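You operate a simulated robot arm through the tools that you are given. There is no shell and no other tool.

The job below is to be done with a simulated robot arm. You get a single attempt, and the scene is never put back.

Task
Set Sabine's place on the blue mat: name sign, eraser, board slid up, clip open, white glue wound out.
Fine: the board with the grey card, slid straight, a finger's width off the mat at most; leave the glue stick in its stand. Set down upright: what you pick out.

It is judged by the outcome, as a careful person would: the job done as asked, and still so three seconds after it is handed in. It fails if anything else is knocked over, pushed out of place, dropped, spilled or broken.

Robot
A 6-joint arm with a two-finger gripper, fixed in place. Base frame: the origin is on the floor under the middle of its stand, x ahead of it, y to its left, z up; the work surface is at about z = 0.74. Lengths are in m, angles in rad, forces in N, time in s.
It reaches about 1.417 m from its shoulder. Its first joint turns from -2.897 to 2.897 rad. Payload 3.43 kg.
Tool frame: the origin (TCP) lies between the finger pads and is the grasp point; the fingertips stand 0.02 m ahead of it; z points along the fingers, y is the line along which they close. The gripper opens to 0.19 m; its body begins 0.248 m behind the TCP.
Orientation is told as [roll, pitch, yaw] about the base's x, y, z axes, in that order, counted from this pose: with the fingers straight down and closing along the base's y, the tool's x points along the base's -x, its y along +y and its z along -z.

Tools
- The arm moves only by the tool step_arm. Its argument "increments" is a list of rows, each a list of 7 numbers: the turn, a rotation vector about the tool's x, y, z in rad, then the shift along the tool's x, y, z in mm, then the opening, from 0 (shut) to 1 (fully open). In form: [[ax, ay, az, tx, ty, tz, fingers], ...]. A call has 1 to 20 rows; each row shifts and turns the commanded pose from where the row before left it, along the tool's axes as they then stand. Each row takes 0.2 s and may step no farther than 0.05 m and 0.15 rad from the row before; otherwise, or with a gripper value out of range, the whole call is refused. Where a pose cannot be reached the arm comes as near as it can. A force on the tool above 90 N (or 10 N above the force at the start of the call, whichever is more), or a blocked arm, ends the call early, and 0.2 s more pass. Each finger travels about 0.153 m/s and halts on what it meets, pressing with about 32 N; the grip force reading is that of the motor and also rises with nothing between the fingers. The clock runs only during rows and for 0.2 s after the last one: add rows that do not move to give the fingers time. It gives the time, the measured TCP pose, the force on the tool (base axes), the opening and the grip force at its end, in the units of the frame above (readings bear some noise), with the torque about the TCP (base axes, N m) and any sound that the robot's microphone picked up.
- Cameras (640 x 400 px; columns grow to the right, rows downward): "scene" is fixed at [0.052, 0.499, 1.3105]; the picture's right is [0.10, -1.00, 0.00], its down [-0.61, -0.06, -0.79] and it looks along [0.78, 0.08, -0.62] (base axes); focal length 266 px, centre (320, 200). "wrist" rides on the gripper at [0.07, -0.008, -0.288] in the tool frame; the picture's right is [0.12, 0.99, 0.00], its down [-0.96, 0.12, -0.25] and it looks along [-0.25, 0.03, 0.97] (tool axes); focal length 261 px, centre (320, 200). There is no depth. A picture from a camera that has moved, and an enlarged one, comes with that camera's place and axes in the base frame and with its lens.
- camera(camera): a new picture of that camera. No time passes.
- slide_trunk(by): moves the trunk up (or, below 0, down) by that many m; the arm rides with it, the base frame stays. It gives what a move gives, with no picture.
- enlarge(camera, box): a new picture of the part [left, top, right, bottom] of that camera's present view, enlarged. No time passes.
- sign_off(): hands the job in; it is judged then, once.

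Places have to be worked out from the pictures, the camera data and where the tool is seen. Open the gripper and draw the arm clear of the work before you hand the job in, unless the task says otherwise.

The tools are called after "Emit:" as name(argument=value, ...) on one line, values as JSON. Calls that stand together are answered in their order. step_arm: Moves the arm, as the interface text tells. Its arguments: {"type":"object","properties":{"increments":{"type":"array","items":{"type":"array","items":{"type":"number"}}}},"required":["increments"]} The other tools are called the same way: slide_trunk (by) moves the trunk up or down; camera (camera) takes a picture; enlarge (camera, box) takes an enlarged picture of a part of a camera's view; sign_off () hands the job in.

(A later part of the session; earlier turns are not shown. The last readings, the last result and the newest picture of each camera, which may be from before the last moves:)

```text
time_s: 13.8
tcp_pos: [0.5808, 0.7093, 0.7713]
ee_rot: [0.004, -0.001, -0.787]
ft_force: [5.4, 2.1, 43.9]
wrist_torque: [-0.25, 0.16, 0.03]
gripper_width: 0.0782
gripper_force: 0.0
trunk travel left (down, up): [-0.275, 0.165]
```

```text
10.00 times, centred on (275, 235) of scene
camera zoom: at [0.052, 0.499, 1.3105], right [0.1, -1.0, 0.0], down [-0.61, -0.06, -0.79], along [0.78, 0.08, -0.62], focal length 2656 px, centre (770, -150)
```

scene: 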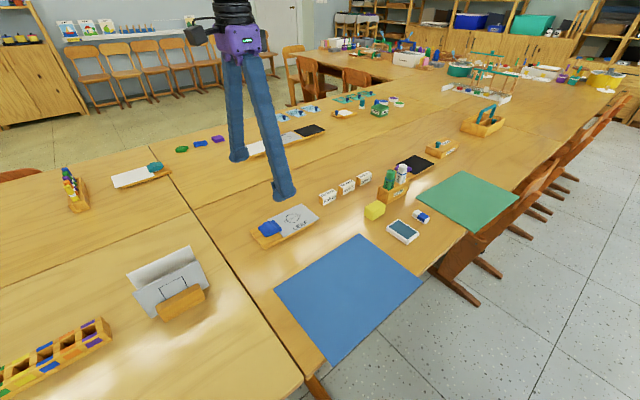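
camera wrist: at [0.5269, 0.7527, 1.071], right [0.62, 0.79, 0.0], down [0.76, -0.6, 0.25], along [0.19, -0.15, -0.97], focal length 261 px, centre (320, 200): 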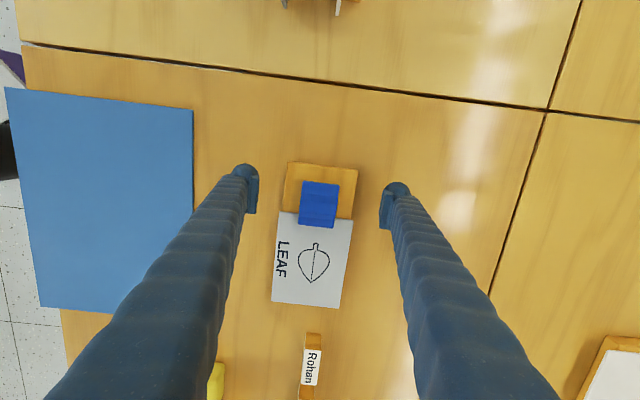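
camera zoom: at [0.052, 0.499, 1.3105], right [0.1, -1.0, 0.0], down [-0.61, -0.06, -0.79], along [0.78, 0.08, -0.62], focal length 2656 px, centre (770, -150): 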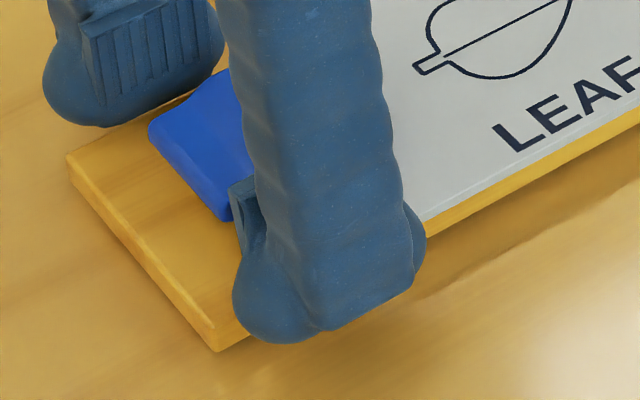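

The board is now cradled with 44 N down. I raise further in small steps to bring this down to roughly 15 N before sliding.

Emit:
step_arm(increments=[[0, 0, 0, 0, 0, -2, 0.42], [0, 0, 0, 0, 0, -2, 0.42], [0, 0, 0, 0, 0, 0, 0.42]])

```text
time_s: 14.6
tcp_pos: [0.5794, 0.708, 0.7707]
ee_rot: [-0.003, 0.001, -0.787]
ft_force: [3.6, 2.3, 12.2]
wrist_torque: [0.39, -0.43, -0.03]
gripper_width: 0.0819
gripper_force: 1.8
trunk travel left (down, up): [-0.275, 0.165]
```

Down-force is 12 N with the board cradled. I slide 20 mm toward the mat as a test.

Emit:
step_arm(increments=[[0, 0, 0, 0, -5, 0, 0.42], [0, 0, 0, 0, -5, 0, 0.42], [0, 0, 0, 0, -5, 0, 0.42], [0, 0, 0, 0, -5, 0, 0.42], [0, 0, 0, 0, 0, 0, 0.42]])

Emit:
enlarge(camera="wrist", box=[170, 100, 430, 300])

Emit:
enlarge(camera="scene", box=[220, 180, 360, 280])

```text
time_s: 15.8
tcp_pos: [0.5669, 0.6961, 0.7719]
ee_rot: [0.0, -0.001, -0.786]
ft_force: [4.5, 4.7, 16.7]
wrist_torque: [0.75, -0.73, 0.07]
gripper_width: 0.0851
gripper_force: 4.8
trunk travel left (down, up): [-0.275, 0.165]
```

```text
2.00 times, centred on (300, 200) of wrist
camera zoom: at [0.5119, 0.7378, 1.0597], right [0.62, 0.79, 0.0], down [0.76, -0.6, 0.25], along [0.19, -0.15, -0.97], focal length 521 px, centre (360, 200)
```

zoom: 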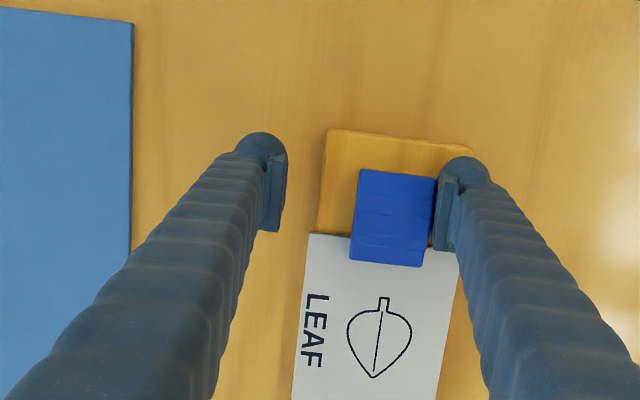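

```text
4.00 times, centred on (290, 230) of scene
camera zoom: at [0.052, 0.499, 1.3105], right [0.1, -1.0, 0.0], down [-0.61, -0.06, -0.79], along [0.78, 0.08, -0.62], focal length 1062 px, centre (440, 80)
```

zoom: 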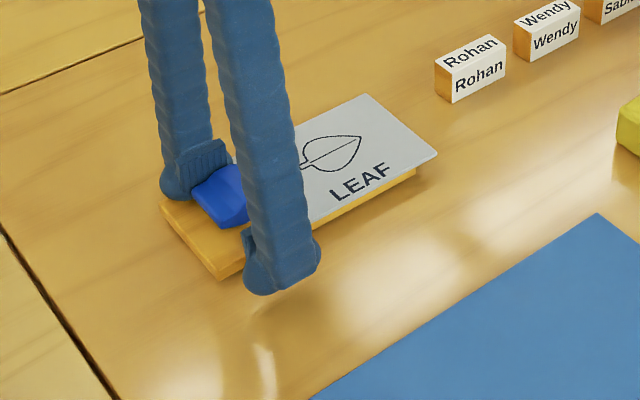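

The board stayed put: the far fingertip slid over its top next to the clip, so this hold is not good enough. I lift straight up and open slightly, then check nothing moved.

Emit:
step_arm(increments=[[0, 0, 0, 0, 0, -4, 0.43], [0, 0, 0, 0, 0, -6, 0.5], [0, 0, 0, 0, 0, -20, 0.737], [0, 0, 0, 0, 0, -30, 0.737], [0, 0, 0, 0, 0, 0, 0.737]])

Emit:
camera(camera="wrist")

Emit:
enlarge(camera="scene", box=[240, 195, 330, 255])

```text
time_s: 17.0
tcp_pos: [0.5687, 0.6955, 0.8328]
ee_rot: [-0.002, 0.0, -0.784]
ft_force: [0.7, 0.4, 0.9]
wrist_torque: [0.03, -0.01, -0.05]
gripper_width: 0.1399
gripper_force: 0.1
trunk travel left (down, up): [-0.275, 0.165]
```

```text
taken
camera wrist: at [0.5136, 0.7386, 1.1189], right [0.62, 0.79, 0.0], down [0.76, -0.6, 0.25], along [0.19, -0.15, -0.97], focal length 261 px, centre (320, 200)
```

wrist: 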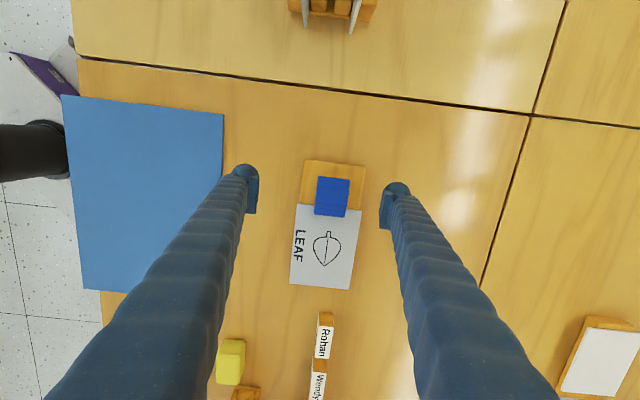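

```text
6.67 times, centred on (285, 225) of scene
camera zoom: at [0.052, 0.499, 1.3105], right [0.1, -1.0, 0.0], down [-0.61, -0.06, -0.79], along [0.78, 0.08, -0.62], focal length 1770 px, centre (553, 33)
```

zoom: 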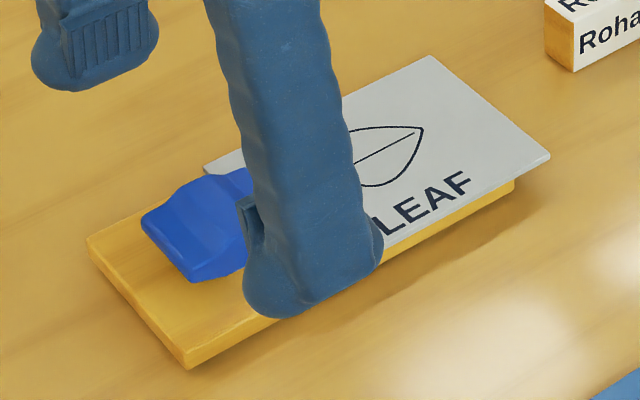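

The board is unmoved. I zoom in to measure the wood's thickness and underside for a better grip.

Emit:
enlarge(camera="scene", box=[248, 228, 284, 254])

Emit:
enlarge(camera="scene", box=[290, 210, 326, 236])

```text
15.38 times, centred on (266, 241) of scene
camera zoom: at [0.052, 0.499, 1.3105], right [0.1, -1.0, 0.0], down [-0.61, -0.06, -0.79], along [0.78, 0.08, -0.62], focal length 4086 px, centre (1151, -431)
```

zoom: 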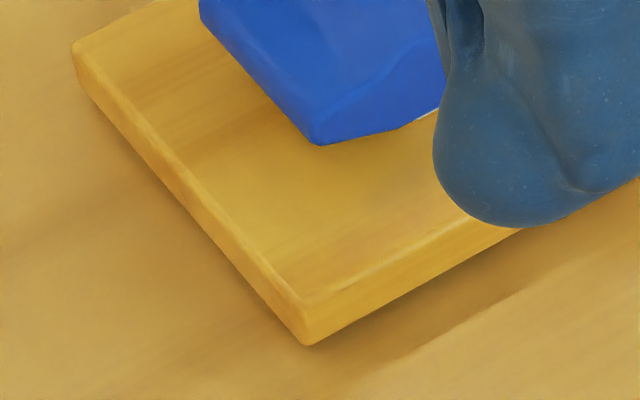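

```text
15.38 times, centred on (308, 223) of scene
camera zoom: at [0.052, 0.499, 1.3105], right [0.1, -1.0, 0.0], down [-0.61, -0.06, -0.79], along [0.78, 0.08, -0.62], focal length 4086 px, centre (505, -154)
```

zoom: 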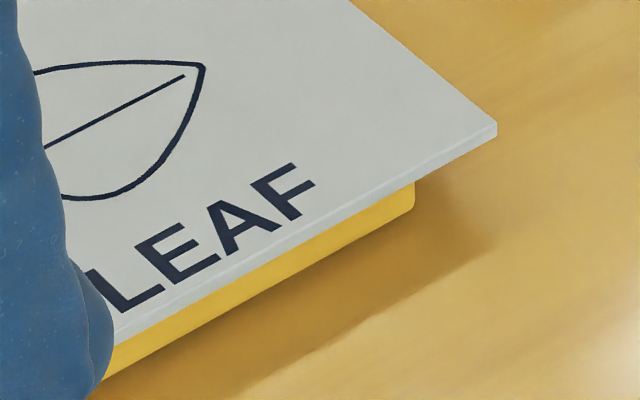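

The wood is ~11 mm thick and slightly raised on feet, so the grip must be as low as possible. I recentre over the board, go down until the tips are ~1 mm above the table and close gently.

Emit:
step_arm(increments=[[0, 0, 0, 0, 20, 0, 0.737], [0, 0, 0, 0, 0, 40, 0.737], [0, 0, 0, 0, 0, 25, 0.65], [0, 0, 0, 0, 0, 7, 0.55], [0, 0, 0, 0, 0, 0, 0.5], [0, 0, 0, 0, 0, 0, 0.48], [0, 0, 0, 0, 0, 0, 0.465], [0, 0, 0, 0, 0, 0, 0.455], [0, 0, 0, 0, 0, 0, 0.45]])

Emit:
enlarge(camera="scene", box=[240, 205, 310, 255])

Emit:
enlarge(camera="wrist", box=[220, 145, 420, 245])

```text
time_s: 19.0
tcp_pos: [0.5812, 0.7109, 0.7597]
ee_rot: [0.0, 0.0, -0.786]
ft_force: [-1.1, -1.5, 0.0]
wrist_torque: [-0.04, 0.06, -0.13]
gripper_width: 0.0872
gripper_force: 31.5
trunk travel left (down, up): [-0.275, 0.165]
```

```text
8.00 times, centred on (275, 230) of scene
camera zoom: at [0.052, 0.499, 1.3105], right [0.1, -1.0, 0.0], down [-0.61, -0.06, -0.79], along [0.78, 0.08, -0.62], focal length 2124 px, centre (680, -40)
```

zoom: 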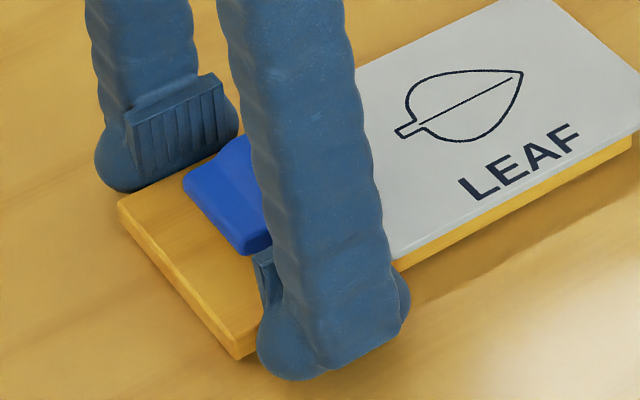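

```text
3.20 times, centred on (320, 195) of wrist
camera zoom: at [0.5266, 0.7537, 1.0471], right [0.62, 0.79, 0.0], down [0.76, -0.6, 0.25], along [0.19, -0.15, -0.97], focal length 834 px, centre (320, 216)
```

zoom: 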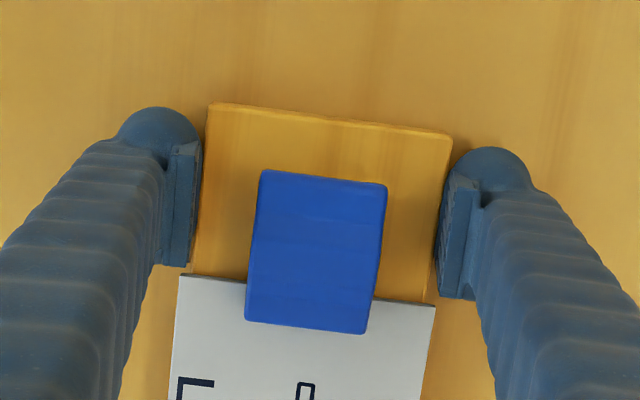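

Now the grip is firm (31 N, no lift, z≈0.760). I slide the board 25 mm toward the mat and check that it follows straight.

Emit:
step_arm(increments=[[0, 0, 0, 0, -3, 0, 0.445], [0, 0, 0, 0, -6, 0, 0.445], [0, 0, 0, 0, -8, 0, 0.445], [0, 0, 0, 0, -8, 0, 0.445], [0, 0, 0, 0, 0, 0, 0.445]])

Emit:
enlarge(camera="wrist", box=[160, 100, 430, 310])

Emit:
enlarge(camera="scene", box=[220, 190, 360, 280])

```text
time_s: 20.2
tcp_pos: [0.564, 0.692, 0.7613]
ee_rot: [-0.001, -0.001, -0.785]
ft_force: [-1.7, -0.3, 0.2]
wrist_torque: [-0.04, 0.01, -0.11]
gripper_width: 0.0871
gripper_force: 32.2
trunk travel left (down, up): [-0.275, 0.165]
```

```text
1.90 times, centred on (295, 205) of wrist
camera zoom: at [0.5095, 0.7348, 1.0472], right [0.62, 0.79, 0.0], down [0.76, -0.6, 0.25], along [0.19, -0.15, -0.97], focal length 496 px, centre (368, 190)
```

zoom: 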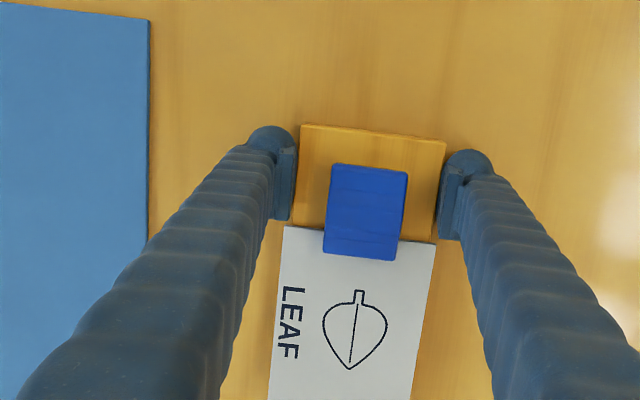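

```text
4.44 times, centred on (290, 235) of scene
camera zoom: at [0.052, 0.499, 1.3105], right [0.1, -1.0, 0.0], down [-0.61, -0.06, -0.79], along [0.78, 0.08, -0.62], focal length 1180 px, centre (453, 44)
```

zoom: 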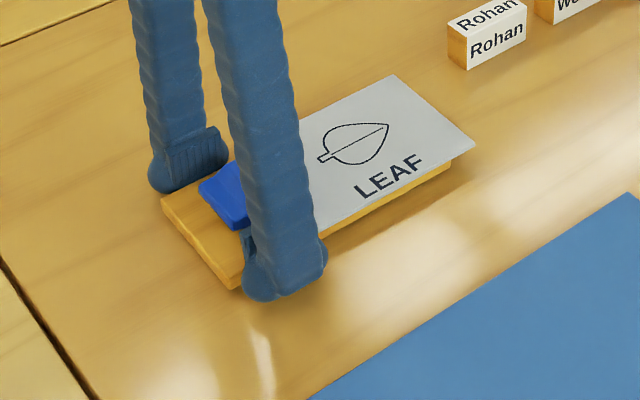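

The board follows straight with minimal force. I slide another 35 mm, still flat on the table, before the near finger reaches the mat.

Emit:
step_arm(increments=[[0, 0, 0, 0, -9, 0, 0.445], [0, 0, 0, 0, -9, 0, 0.445], [0, 0, 0, 0, -9, 0, 0.445], [0, 0, 0, 0, -8, 0, 0.445], [0, 0, 0, 0, 0, 0, 0.445]])

Emit:
enlarge(camera="wrist", box=[160, 100, 430, 310])

Emit:
enlarge(camera="scene", box=[220, 200, 360, 290])

```text
time_s: 21.4
tcp_pos: [0.5382, 0.6672, 0.7606]
ee_rot: [0.0, 0.001, -0.786]
ft_force: [0.1, 0.0, -0.3]
wrist_torque: [0.03, -0.01, -0.08]
gripper_width: 0.0869
gripper_force: 32.6
trunk travel left (down, up): [-0.275, 0.165]
```

```text
1.90 times, centred on (295, 205) of wrist
camera zoom: at [0.4843, 0.7099, 1.0471], right [0.62, 0.79, 0.0], down [0.76, -0.6, 0.25], along [0.19, -0.15, -0.97], focal length 496 px, centre (368, 190)
```

zoom: 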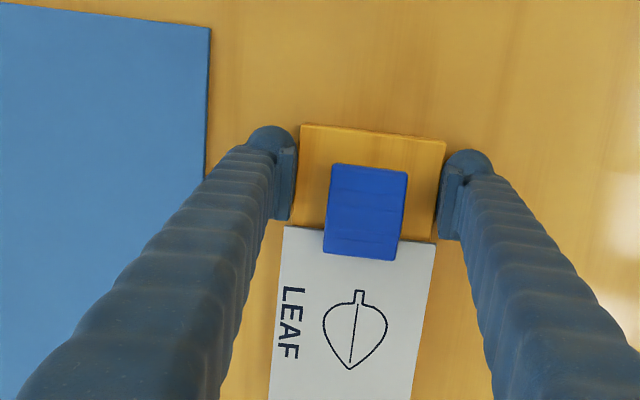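

```text
4.44 times, centred on (290, 245) of scene
camera zoom: at [0.052, 0.499, 1.3105], right [0.1, -1.0, 0.0], down [-0.61, -0.06, -0.79], along [0.78, 0.08, -0.62], focal length 1180 px, centre (453, 0)
```

zoom: 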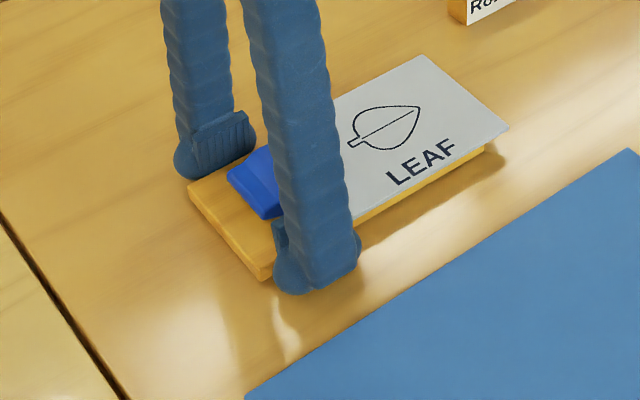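

Gap is now ~58 mm and the finger is ~22 mm from the mat. I raise the grip 5 mm so the finger clears the mat, and slide 35 mm more.

Emit:
step_arm(increments=[[0, 0, 0, 0, 0, -2.5, 0.445], [0, 0, 0, 0, 0, -2.5, 0.445], [0, 0, 0, 0, 0, 0, 0.445], [0, 0, 0, 0, -8, 0, 0.445], [0, 0, 0, 0, -9, 0, 0.445], [0, 0, 0, 0, -9, 0, 0.445], [0, 0, 0, 0, -9, 0, 0.445], [0, 0, 0, 0, 0, 0, 0.445]])

Emit:
enlarge(camera="wrist", box=[160, 100, 430, 310])

Emit:
enlarge(camera="scene", box=[230, 210, 350, 290])

```text
time_s: 23.2
tcp_pos: [0.5145, 0.6405, 0.7652]
ee_rot: [-0.001, 0.001, -0.786]
ft_force: [0.2, 0.3, -2.6]
wrist_torque: [0.11, 0.11, -0.04]
gripper_width: 0.0872
gripper_force: 32.6
trunk travel left (down, up): [-0.275, 0.165]
```

```text
1.90 times, centred on (295, 205) of wrist
camera zoom: at [0.4602, 0.6845, 1.0516], right [0.62, 0.79, 0.0], down [0.76, -0.6, 0.25], along [0.19, -0.15, -0.97], focal length 496 px, centre (368, 190)
```

zoom: 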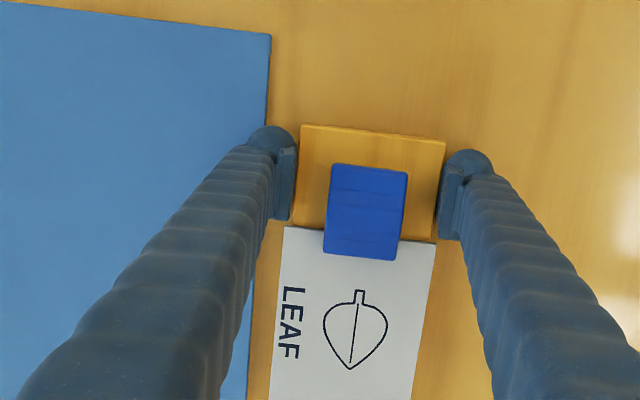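

```text
5.00 times, centred on (290, 250) of scene
camera zoom: at [0.052, 0.499, 1.3105], right [0.1, -1.0, 0.0], down [-0.61, -0.06, -0.79], along [0.78, 0.08, -0.62], focal length 1328 px, centre (470, -50)
```

zoom: 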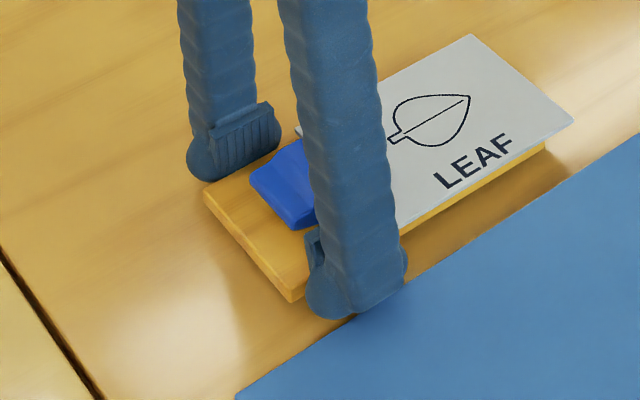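

Gap is now ~22 mm, edges parallel, and the finger clears the mat. I slide the last 14 mm, then lower slightly.

Emit:
step_arm(increments=[[0, 0, 0, 0, -5, 0, 0.445], [0, 0, 0, 0, -5, 0, 0.445], [0, 0, 0, 0, -4.5, 0, 0.445], [0, 0, 0, 0, 0, 1.2, 0.445], [0, 0, 0, 0, 0, 0, 0.445]])

Emit:
enlarge(camera="wrist", box=[160, 100, 430, 310])

Emit:
enlarge(camera="scene", box=[240, 220, 340, 290])

```text
time_s: 24.4
tcp_pos: [0.5039, 0.6333, 0.7642]
ee_rot: [0.0, 0.0, -0.785]
ft_force: [0.4, -0.3, -4.7]
wrist_torque: [0.11, 0.13, 0.0]
gripper_width: 0.087
gripper_force: 32.2
trunk travel left (down, up): [-0.275, 0.165]
```

```text
1.90 times, centred on (295, 205) of wrist
camera zoom: at [0.4493, 0.6751, 1.0508], right [0.62, 0.79, 0.0], down [0.76, -0.6, 0.25], along [0.19, -0.15, -0.97], focal length 496 px, centre (368, 190)
```

zoom: 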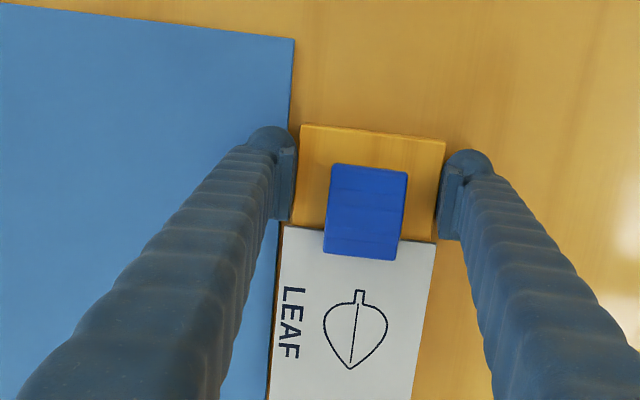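

```text
5.71 times, centred on (290, 255) of scene
camera zoom: at [0.052, 0.499, 1.3105], right [0.1, -1.0, 0.0], down [-0.61, -0.06, -0.79], along [0.78, 0.08, -0.62], focal length 1518 px, centre (491, -114)
```

zoom: 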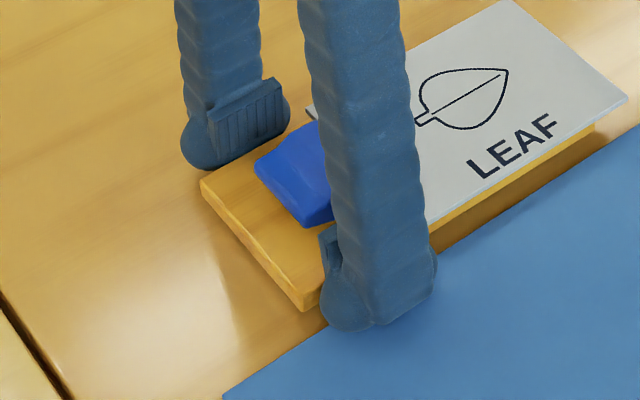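

The board is ~8 mm from the mat, parallel. I open slowly to let its clip end settle the last ~3 mm, then lift away.

Emit:
step_arm(increments=[[0, 0, 0, 0, 0, 0.5, 0.455], [0, 0, 0, 0, 0, 0, 0.46], [0, 0, 0, 0, 0, 0, 0.47], [0, 0, 0, 0, 0, 0, 0.5], [0, 0, 0, 0, 0, -2, 0.52], [0, 0, 0, 0, 0, -20, 0.55], [0, 0, 0, 0, 0, -45, 0.6], [0, 0, 0, 0, 0, -45, 0.6]])

Emit:
enlarge(camera="wrist", box=[160, 80, 430, 270])

Emit:
enlarge(camera="scene", box=[240, 220, 340, 290])

```text
time_s: 26.2
tcp_pos: [0.5045, 0.6301, 0.8761]
ee_rot: [0.0, 0.0, -0.785]
ft_force: [-0.2, 0.3, 0.0]
wrist_torque: [0.02, -0.04, 0.02]
gripper_width: 0.1141
gripper_force: 0.1
trunk travel left (down, up): [-0.275, 0.165]
```

```text
2.11 times, centred on (295, 175) of wrist
camera zoom: at [0.4497, 0.6739, 1.1633], right [0.62, 0.79, 0.0], down [0.76, -0.6, 0.25], along [0.19, -0.15, -0.97], focal length 549 px, centre (373, 253)
```

zoom: 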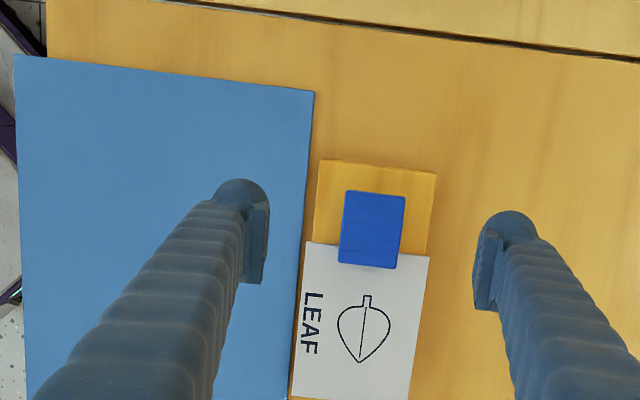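

```text
5.71 times, centred on (290, 255) of scene
camera zoom: at [0.052, 0.499, 1.3105], right [0.1, -1.0, 0.0], down [-0.61, -0.06, -0.79], along [0.78, 0.08, -0.62], focal length 1518 px, centre (491, -114)
```

zoom: 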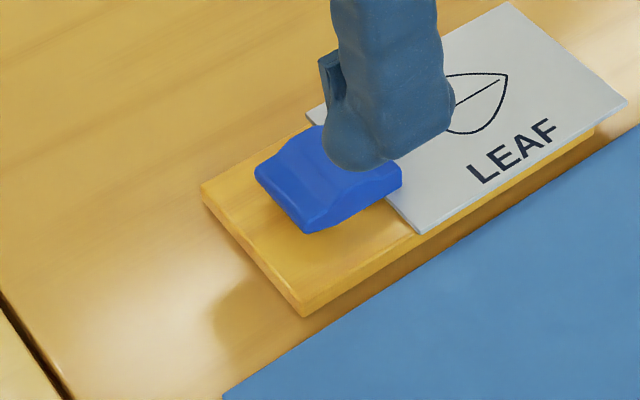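

The board now lies flat, parallel and a few mm from the mat. Next the clip: I close the fingers, shift 27 mm toward the clip's raised tail end, and lower to just above it.

Emit:
step_arm(increments=[[0, 0, 0, 13.5, 0, 0, 0.3], [0, 0, 0, 13.5, 0, 0, 0], [0, 0, 0, 0, 0, 0, 0], [0, 0, 0, 0, 0, 25, 0], [0, 0, 0, 0, 0, 20, 0], [0, 0, 0, 0, 0, 10, 0], [0, 0, 0, 0, 0, 0, 0]])

Emit:
enlarge(camera="wrist", box=[230, 120, 430, 250])

Emit:
enlarge(camera="scene", box=[240, 210, 340, 280])

```text
time_s: 27.8
tcp_pos: [0.4854, 0.6511, 0.8201]
ee_rot: [0.0, -0.001, -0.787]
ft_force: [0.5, -0.7, 0.5]
wrist_torque: [0.0, 0.0, 0.0]
gripper_width: 0.0001
gripper_force: 32.1
trunk travel left (down, up): [-0.275, 0.165]
```

```text
3.08 times, centred on (330, 185) of wrist
camera zoom: at [0.4307, 0.6941, 1.1079], right [0.62, 0.79, 0.0], down [0.76, -0.6, 0.25], along [0.19, -0.15, -0.97], focal length 802 px, centre (289, 246)
```

zoom: 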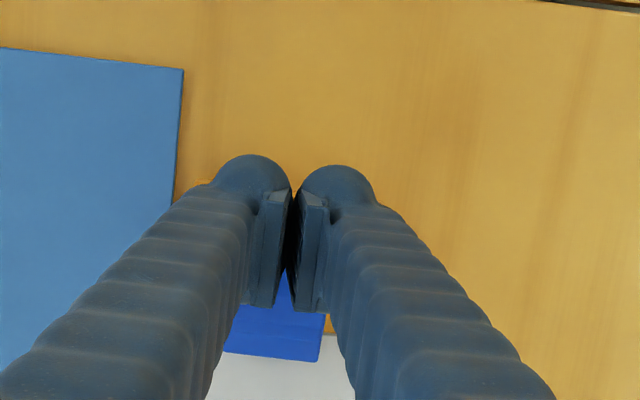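

```text
5.71 times, centred on (290, 245) of scene
camera zoom: at [0.052, 0.499, 1.3105], right [0.1, -1.0, 0.0], down [-0.61, -0.06, -0.79], along [0.78, 0.08, -0.62], focal length 1518 px, centre (491, -57)
```

zoom: 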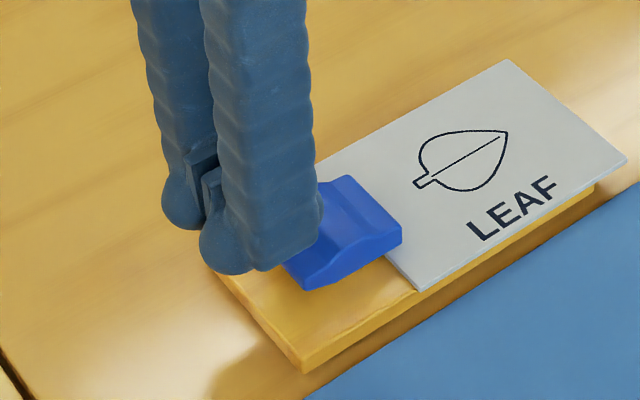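

The closed tips overhang the tail by ~12 mm; I shift 4 mm more toward the pivot and lower slowly, watching for contact force.

Emit:
step_arm(increments=[[0, 0, 0, -4, 0, 0, 0], [0, 0, 0, 0, 0, 3, 0], [0, 0, 0, 0, 0, 3, 0], [0, 0, 0, 0, 0, 3, 0], [0, 0, 0, 0, 0, 0, 0]])

Emit:
enlarge(camera="scene", box=[250, 215, 320, 265])

```text
time_s: 29.0
tcp_pos: [0.4876, 0.6487, 0.8116]
ee_rot: [0.001, -0.002, -0.785]
ft_force: [0.2, -0.2, 0.5]
wrist_torque: [-0.01, 0.0, -0.03]
gripper_width: 0.0001
gripper_force: 32.4
trunk travel left (down, up): [-0.275, 0.165]
```

```text
8.00 times, centred on (285, 240) of scene
camera zoom: at [0.052, 0.499, 1.3105], right [0.1, -1.0, 0.0], down [-0.61, -0.06, -0.79], along [0.78, 0.08, -0.62], focal length 2124 px, centre (600, -120)
```

zoom: 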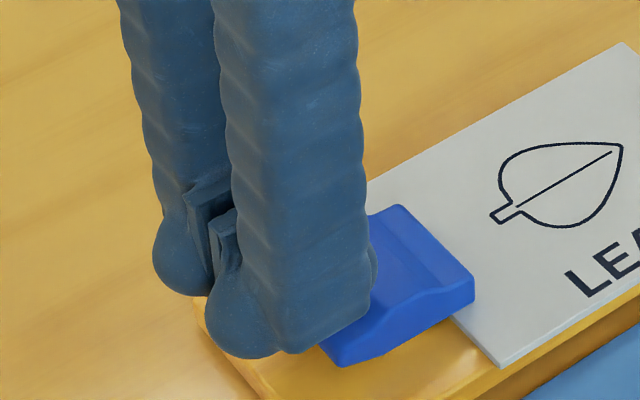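

Emit:
step_arm(increments=[[0, 0, 0, 0, 0, 3, 0], [0, 0, 0, 0, 0, 3, 0], [0, 0, 0, 0, 0, 3, 0], [0, 0, 0, 0, 0, 0, 0]])

Emit:
enlarge(camera="scene", box=[250, 215, 320, 265])

```text
time_s: 30.0
tcp_pos: [0.487, 0.6487, 0.8021]
ee_rot: [-0.002, 0.001, -0.785]
ft_force: [-0.2, 0.3, 0.3]
wrist_torque: [0.01, 0.02, -0.04]
gripper_width: 0.0
gripper_force: 31.9
trunk travel left (down, up): [-0.275, 0.165]
```

```text
8.00 times, centred on (285, 240) of scene
camera zoom: at [0.052, 0.499, 1.3105], right [0.1, -1.0, 0.0], down [-0.61, -0.06, -0.79], along [0.78, 0.08, -0.62], focal length 2124 px, centre (600, -120)
```

zoom: 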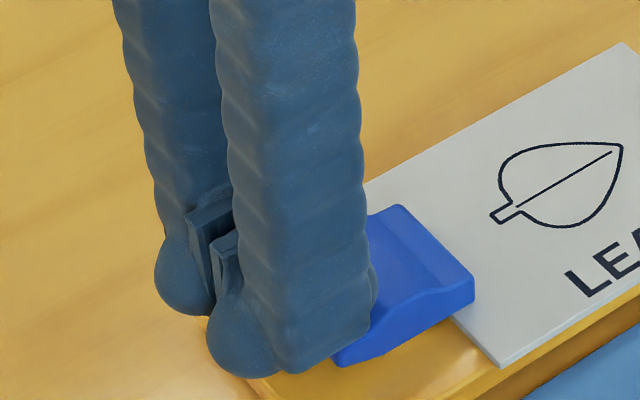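

No contact yet (tip at ~0.782). I continue down in 2 mm steps.

Emit:
step_arm(increments=[[0, 0, 0, 0, 0, 2, 0], [0, 0, 0, 0, 0, 2, 0], [0, 0, 0, 0, 0, 2, 0], [0, 0, 0, 0, 0, 0, 0]])

Emit:
enlarge(camera="scene", box=[250, 215, 320, 265])

```text
time_s: 31.0
tcp_pos: [0.4873, 0.6482, 0.7972]
ee_rot: [0.0, 0.0, -0.786]
ft_force: [0.1, -0.3, -0.3]
wrist_torque: [-0.01, 0.01, -0.02]
gripper_width: 0.0
gripper_force: 32.0
trunk travel left (down, up): [-0.275, 0.165]
```

```text
8.00 times, centred on (285, 240) of scene
camera zoom: at [0.052, 0.499, 1.3105], right [0.1, -1.0, 0.0], down [-0.61, -0.06, -0.79], along [0.78, 0.08, -0.62], focal length 2124 px, centre (600, -120)
```

zoom: 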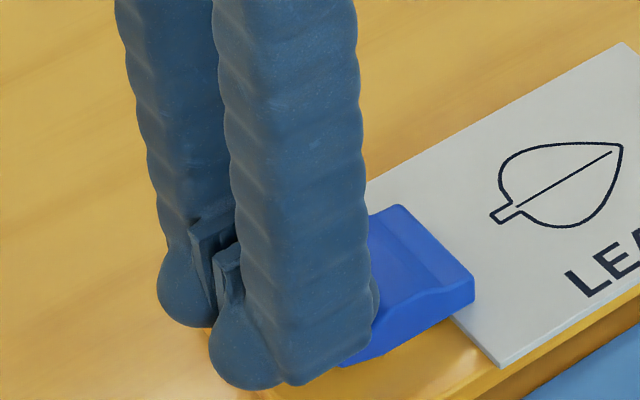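

Still free at tip ~0.777; I keep descending in 2 mm steps.

Emit:
step_arm(increments=[[0, 0, 0, 0, 0, 2, 0], [0, 0, 0, 0, 0, 2, 0], [0, 0, 0, 0, 0, 0, 0]])

Emit:
enlarge(camera="scene", box=[250, 215, 320, 265])

```text
time_s: 31.8
tcp_pos: [0.4865, 0.6497, 0.7929]
ee_rot: [0.0, -0.001, -0.786]
ft_force: [-0.2, -1.1, 0.7]
wrist_torque: [-0.02, 0.02, -0.02]
gripper_width: 0.0057
gripper_force: 32.3
trunk travel left (down, up): [-0.275, 0.165]
```

```text
8.00 times, centred on (285, 240) of scene
camera zoom: at [0.052, 0.499, 1.3105], right [0.1, -1.0, 0.0], down [-0.61, -0.06, -0.79], along [0.78, 0.08, -0.62], focal length 2124 px, centre (600, -120)
```

zoom: 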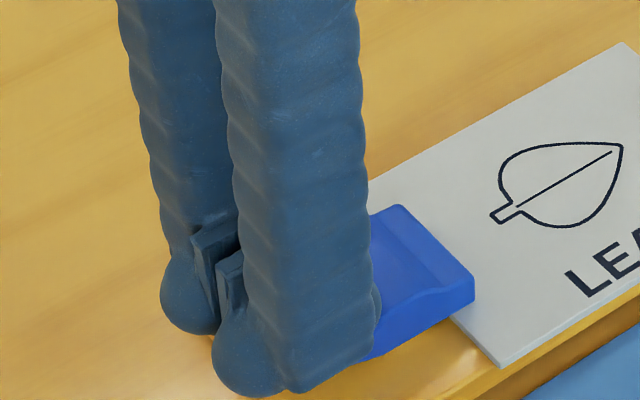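

The finger width crept to 5.7 mm, so something is touching between the tips. I look closely before pressing further.

Emit:
enlarge(camera="wrist", box=[280, 150, 380, 230])

Emit:
enlarge(camera="scene", box=[265, 235, 305, 268])

```text
5.00 times, centred on (330, 190) of wrist
camera zoom: at [0.4339, 0.6917, 1.0796], right [0.62, 0.79, 0.0], down [0.76, -0.6, 0.25], along [0.19, -0.15, -0.97], focal length 1303 px, centre (270, 250)
```

zoom: 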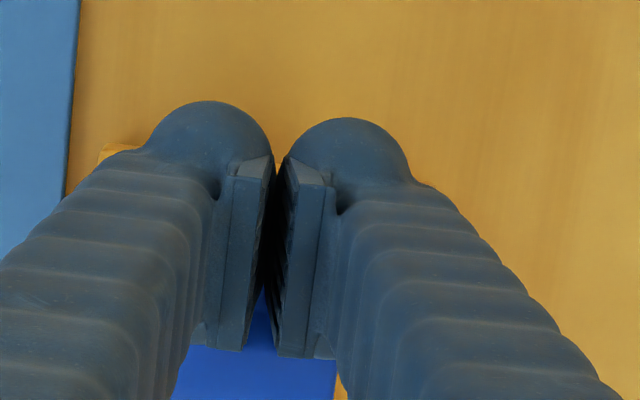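

```text
12.12 times, centred on (285, 252) of scene
camera zoom: at [0.052, 0.499, 1.3105], right [0.1, -1.0, 0.0], down [-0.61, -0.06, -0.79], along [0.78, 0.08, -0.62], focal length 3219 px, centre (744, -424)
```

zoom: 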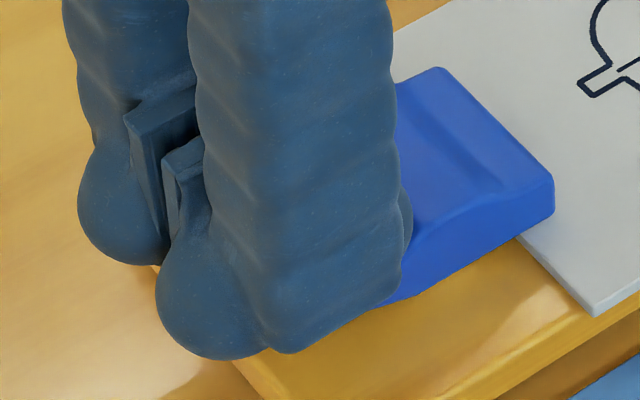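

Nothing obvious is pinched; I hold still for a moment to see whether the width and force settle.

Emit:
step_arm(increments=[[0, 0, 0, 0, 0, 0, 0], [0, 0, 0, 0, 0, 0, 0]])

```text
time_s: 32.4
tcp_pos: [0.489, 0.6484, 0.792]
ee_rot: [0.0, 0.0, -0.787]
ft_force: [-0.3, 0.8, 3.0]
wrist_torque: [-0.01, -0.04, 0.06]
gripper_width: 0.0061
gripper_force: 32.0
trunk travel left (down, up): [-0.275, 0.165]
```

There is a light 3 N contact and the closed tips are being wedged apart on the clip. A single fingertip is better: I lift, open a bit, and shift so the mat-side finger alone is centred over the tail.

Emit:
step_arm(increments=[[0, 0, 0, 0, 0, -5, 0], [0, 0, 0, 0, 0, -15, 0.1], [0, 0, 0, 0, 23, 0, 0.316], [0, 0, 0, 0, 23.5, 0, 0.316], [0, 0, 0, 0, 0, 0, 0.316]])

Emit:
enlarge(camera="wrist", box=[230, 120, 430, 250])

Emit:
enlarge(camera="scene", box=[250, 205, 330, 265])

```text
time_s: 33.6
tcp_pos: [0.5213, 0.6811, 0.8128]
ee_rot: [0.001, 0.0, -0.785]
ft_force: [0.4, -1.1, -0.1]
wrist_torque: [-0.03, 0.01, 0.02]
gripper_width: 0.0603
gripper_force: 0.1
trunk travel left (down, up): [-0.275, 0.165]
```

```text
3.08 times, centred on (330, 185) of wrist
camera zoom: at [0.4665, 0.7247, 1.1003], right [0.62, 0.79, 0.0], down [0.76, -0.6, 0.25], along [0.19, -0.15, -0.97], focal length 802 px, centre (289, 246)
```

zoom: 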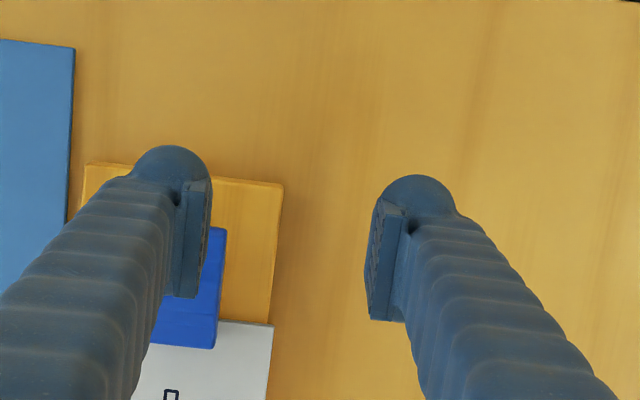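

```text
6.67 times, centred on (290, 235) of scene
camera zoom: at [0.052, 0.499, 1.3105], right [0.1, -1.0, 0.0], down [-0.61, -0.06, -0.79], along [0.78, 0.08, -0.62], focal length 1770 px, centre (520, -33)
```

zoom: 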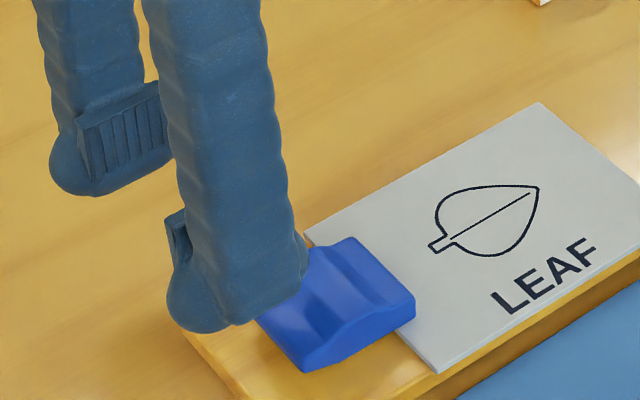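

The mat-side fingertip is centred on the board/clip (Y error <1 mm) and overlaps the tail by ~16 mm. I lower to just above contact.

Emit:
step_arm(increments=[[0, 0, 0, 0, 0, 9, 0.316], [0, 0, 0, 0, 0, 8, 0.316], [0, 0, 0, 0, 0, 2, 0.316], [0, 0, 0, 0, 0, 2, 0.316], [0, 0, 0, 0, 0, 2, 0.316], [0, 0, 0, 0, 0, 0, 0.316]])

Emit:
enlarge(camera="scene", box=[250, 215, 320, 265])

```text
time_s: 35.0
tcp_pos: [0.521, 0.6817, 0.7902]
ee_rot: [0.0, 0.0, -0.786]
ft_force: [-0.3, 0.5, 3.6]
wrist_torque: [-0.11, 0.07, -0.05]
gripper_width: 0.0604
gripper_force: 0.2
trunk travel left (down, up): [-0.275, 0.165]
```

```text
8.00 times, centred on (285, 240) of scene
camera zoom: at [0.052, 0.499, 1.3105], right [0.1, -1.0, 0.0], down [-0.61, -0.06, -0.79], along [0.78, 0.08, -0.62], focal length 2124 px, centre (600, -120)
```

zoom: 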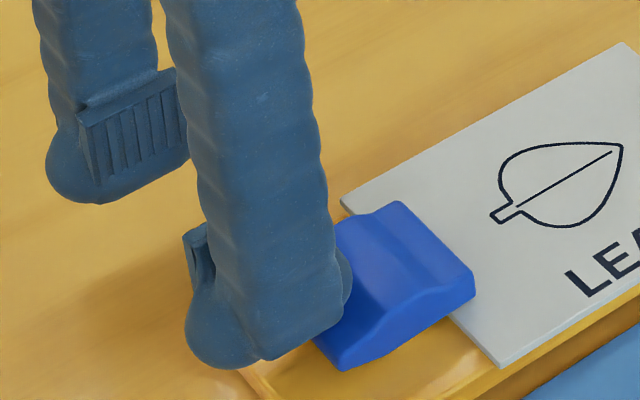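

Contact at z≈0.790 with 3.6 N. I press down in 2 mm steps, listening for a click.

Emit:
step_arm(increments=[[0, 0, 0, 0, 0, 2, 0.316], [0, 0, 0, 0, 0, 2, 0.316], [0, 0, 0, 0, 0, 0, 0.316]])

Emit:
enlarge(camera="scene", box=[250, 215, 320, 265])

```text
time_s: 35.8
tcp_pos: [0.5214, 0.6805, 0.7858]
ee_rot: [0.0, 0.0, -0.786]
ft_force: [0.0, -0.4, -0.3]
wrist_torque: [-0.02, 0.04, 0.0]
gripper_width: 0.06
gripper_force: 0.2
trunk travel left (down, up): [-0.275, 0.165]
```

```text
8.00 times, centred on (285, 240) of scene
camera zoom: at [0.052, 0.499, 1.3105], right [0.1, -1.0, 0.0], down [-0.61, -0.06, -0.79], along [0.78, 0.08, -0.62], focal length 2124 px, centre (600, -120)
```

zoom: 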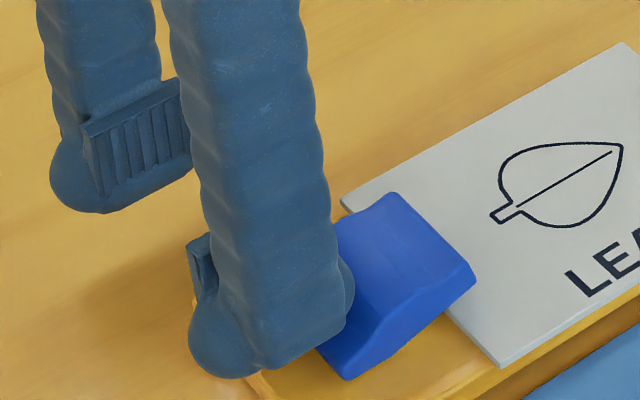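

The nose has visibly tipped up and the force dropped to zero, as if it snapped over. I press 2 mm more to be sure, then lift and inspect.

Emit:
step_arm(increments=[[0, 0, 0, 0, 0, 1.5, 0.316], [0, 0, 0, 0, 0, 1.5, 0.316], [0, 0, 0, 0, 0, 0, 0.316]])

Emit:
enlarge(camera="scene", box=[250, 215, 320, 265])

```text
time_s: 36.6
tcp_pos: [0.5206, 0.6823, 0.785]
ee_rot: [0.002, 0.001, -0.786]
ft_force: [0.0, 0.6, 19.2]
wrist_torque: [-0.76, 0.38, 0.04]
gripper_width: 0.0605
gripper_force: 0.2
trunk travel left (down, up): [-0.275, 0.165]
```

```text
8.00 times, centred on (285, 240) of scene
camera zoom: at [0.052, 0.499, 1.3105], right [0.1, -1.0, 0.0], down [-0.61, -0.06, -0.79], along [0.78, 0.08, -0.62], focal length 2124 px, centre (600, -120)
```

zoom: 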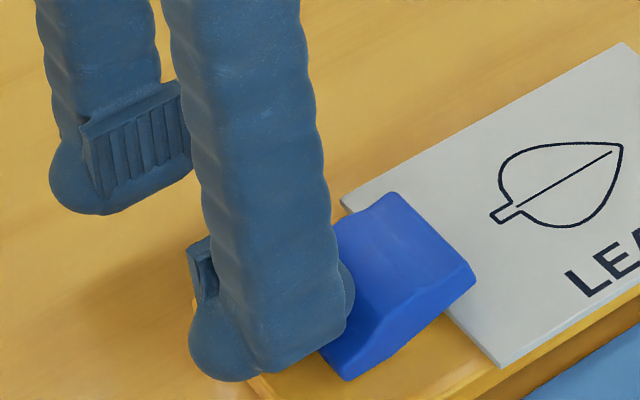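

The press met a hard stop (19 N), so the tail is fully down. I lift away and check that the clip stays open and the board hasn't shifted.

Emit:
step_arm(increments=[[0, 0, 0, 0, 0, -5, 0.316], [0, 0, 0, 0, 0, -20, 0.316], [0, 0, 0, 0, 0, -40, 0.316], [0, 0, 0, 0, 40, -40, 0.5], [0, 0, 0, 0, 40, -20, 0.5], [0, 0, 0, 0, 0, 0, 0.5]])

Emit:
enlarge(camera="scene", box=[250, 215, 340, 275])

Emit:
enlarge(camera="scene", box=[260, 225, 300, 255])

Emit:
camera(camera="wrist")

```text
refused: row 4 steps farther than a row can; nothing moved
```

```text
6.67 times, centred on (295, 245) of scene
camera zoom: at [0.052, 0.499, 1.3105], right [0.1, -1.0, 0.0], down [-0.61, -0.06, -0.79], along [0.78, 0.08, -0.62], focal length 1770 px, centre (487, -100)
```

zoom: 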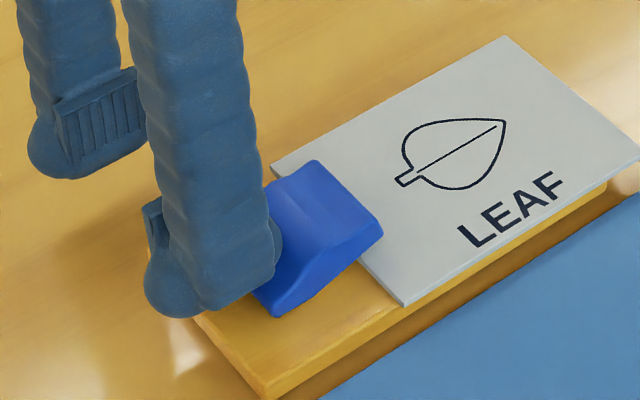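

```text
13.33 times, centred on (280, 240) of scene
camera zoom: at [0.052, 0.499, 1.3105], right [0.1, -1.0, 0.0], down [-0.61, -0.06, -0.79], along [0.78, 0.08, -0.62], focal length 3541 px, centre (853, -333)
```

zoom: 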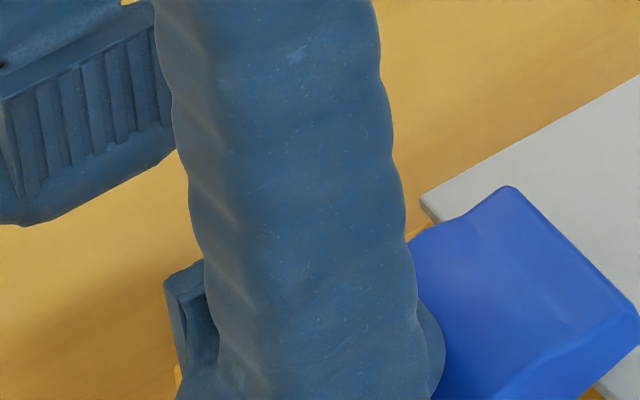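

```text
taken
camera wrist: at [0.4659, 0.7238, 1.0715], right [0.62, 0.79, 0.0], down [0.76, -0.6, 0.25], along [0.2, -0.15, -0.97], focal length 261 px, centre (320, 200)
```

wrist: 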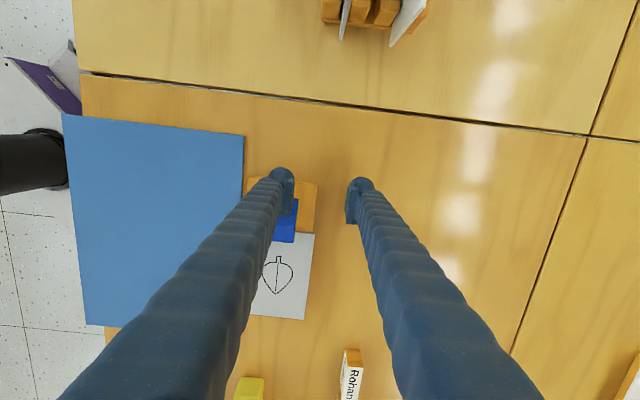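

That call was refused for one over-long row; I repeat the lift with smaller rows.

Emit:
step_arm(increments=[[0, 0, 0, 0, 0, -4, 0.316], [0, 0, 0, 0, 0, -16, 0.316], [0, 0, 0, 0, 0, -40, 0.316], [0, 0, 0, 0, 30, -35, 0.4], [0, 0, 0, 0, 40, -20, 0.5], [0, 0, 0, 0, 0, 0, 0.5]])

Emit:
enlarge(camera="scene", box=[250, 215, 340, 275])

Emit:
enlarge(camera="scene", box=[260, 225, 300, 255])

Emit:
camera(camera="wrist")

```text
time_s: 38.0
tcp_pos: [0.5719, 0.7322, 0.8978]
ee_rot: [-0.001, 0.001, -0.786]
ft_force: [-1.0, 0.4, 0.4]
wrist_torque: [-0.05, 0.0, 0.01]
gripper_width: 0.095
gripper_force: 0.1
trunk travel left (down, up): [-0.275, 0.165]
```

```text
6.67 times, centred on (295, 245) of scene
camera zoom: at [0.052, 0.499, 1.3105], right [0.1, -1.0, 0.0], down [-0.61, -0.06, -0.79], along [0.78, 0.08, -0.62], focal length 1770 px, centre (487, -100)
```

zoom: 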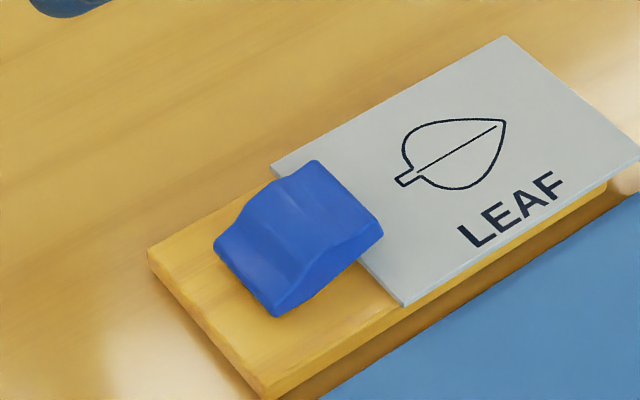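

```text
13.33 times, centred on (280, 240) of scene
camera zoom: at [0.052, 0.499, 1.3105], right [0.1, -1.0, 0.0], down [-0.61, -0.06, -0.79], along [0.78, 0.08, -0.62], focal length 3541 px, centre (853, -333)
```

zoom: 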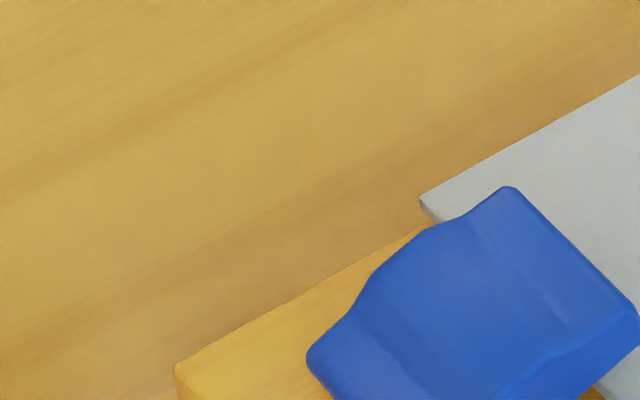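

```text
taken
camera wrist: at [0.5169, 0.7761, 1.184], right [0.62, 0.79, 0.0], down [0.76, -0.6, 0.25], along [0.19, -0.15, -0.97], focal length 261 px, centre (320, 200)
```

wrist: 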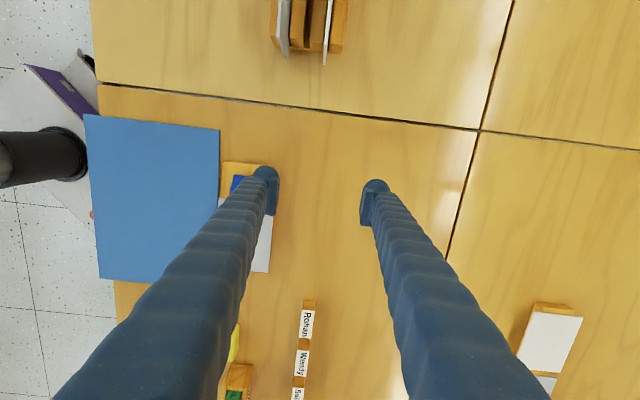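

The clip holds open with its nose up and the board is in place. Next I move along the row to hover above Sabine's name sign.

Emit:
step_arm(increments=[[0, 0, 0, 0, 0, -40, 0.5], [0, 0, 0, -44, 0, -5, 0.5], [0, 0, 0, -44, 0, -5, 0.5], [0, 0, 0, -44, 0, 0, 0.5], [0, 0, 0, -44, 0, 0, 0.5], [0, 0, 0, -44, 0, 0, 0.5], [0, 0, 0, -44, 0, 0, 0.5], [0, 0, 0, -44, 0, 0, 0.5], [0, 0, 0, -44, 0, 0, 0.5], [0, 0, 0, -44, 0, 0, 0.5], [0, 0, 0, -42, 0, 0, 0.5], [0, 0, 0, 0, 0, 0, 0.5]])

Emit:
camera(camera="wrist")

Emit:
enlarge(camera="wrist", box=[220, 120, 420, 260])

```text
time_s: 40.6
tcp_pos: [0.8793, 0.4202, 0.9494]
ee_rot: [0.0, 0.001, -0.785]
ft_force: [-0.1, -0.1, 0.4]
wrist_torque: [0.12, 0.01, 0.01]
gripper_width: 0.0952
gripper_force: 0.0
trunk travel left (down, up): [-0.275, 0.165]
```

```text
taken
camera wrist: at [0.8253, 0.4629, 1.2357], right [0.62, 0.79, 0.0], down [0.76, -0.6, 0.25], along [0.19, -0.15, -0.97], focal length 261 px, centre (320, 200)
```

wrist: 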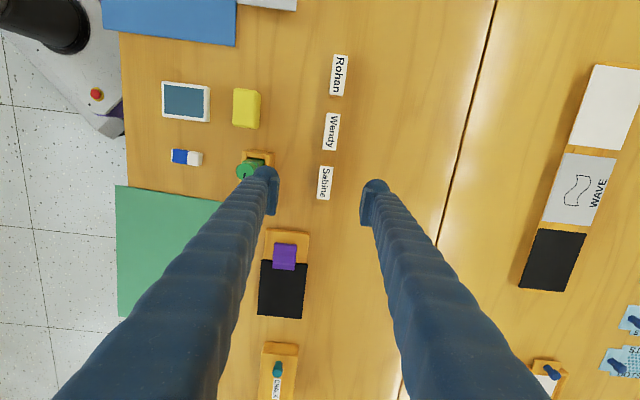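

```text
2.86 times, centred on (320, 190) of wrist
camera zoom: at [0.8253, 0.4629, 1.2357], right [0.62, 0.79, 0.0], down [0.76, -0.6, 0.25], along [0.19, -0.15, -0.97], focal length 745 px, centre (320, 229)
```

zoom: 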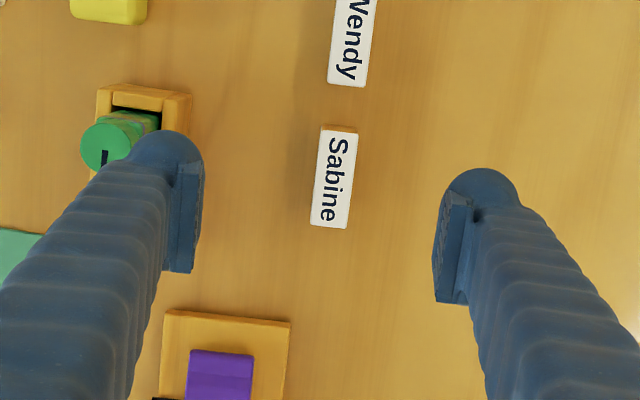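

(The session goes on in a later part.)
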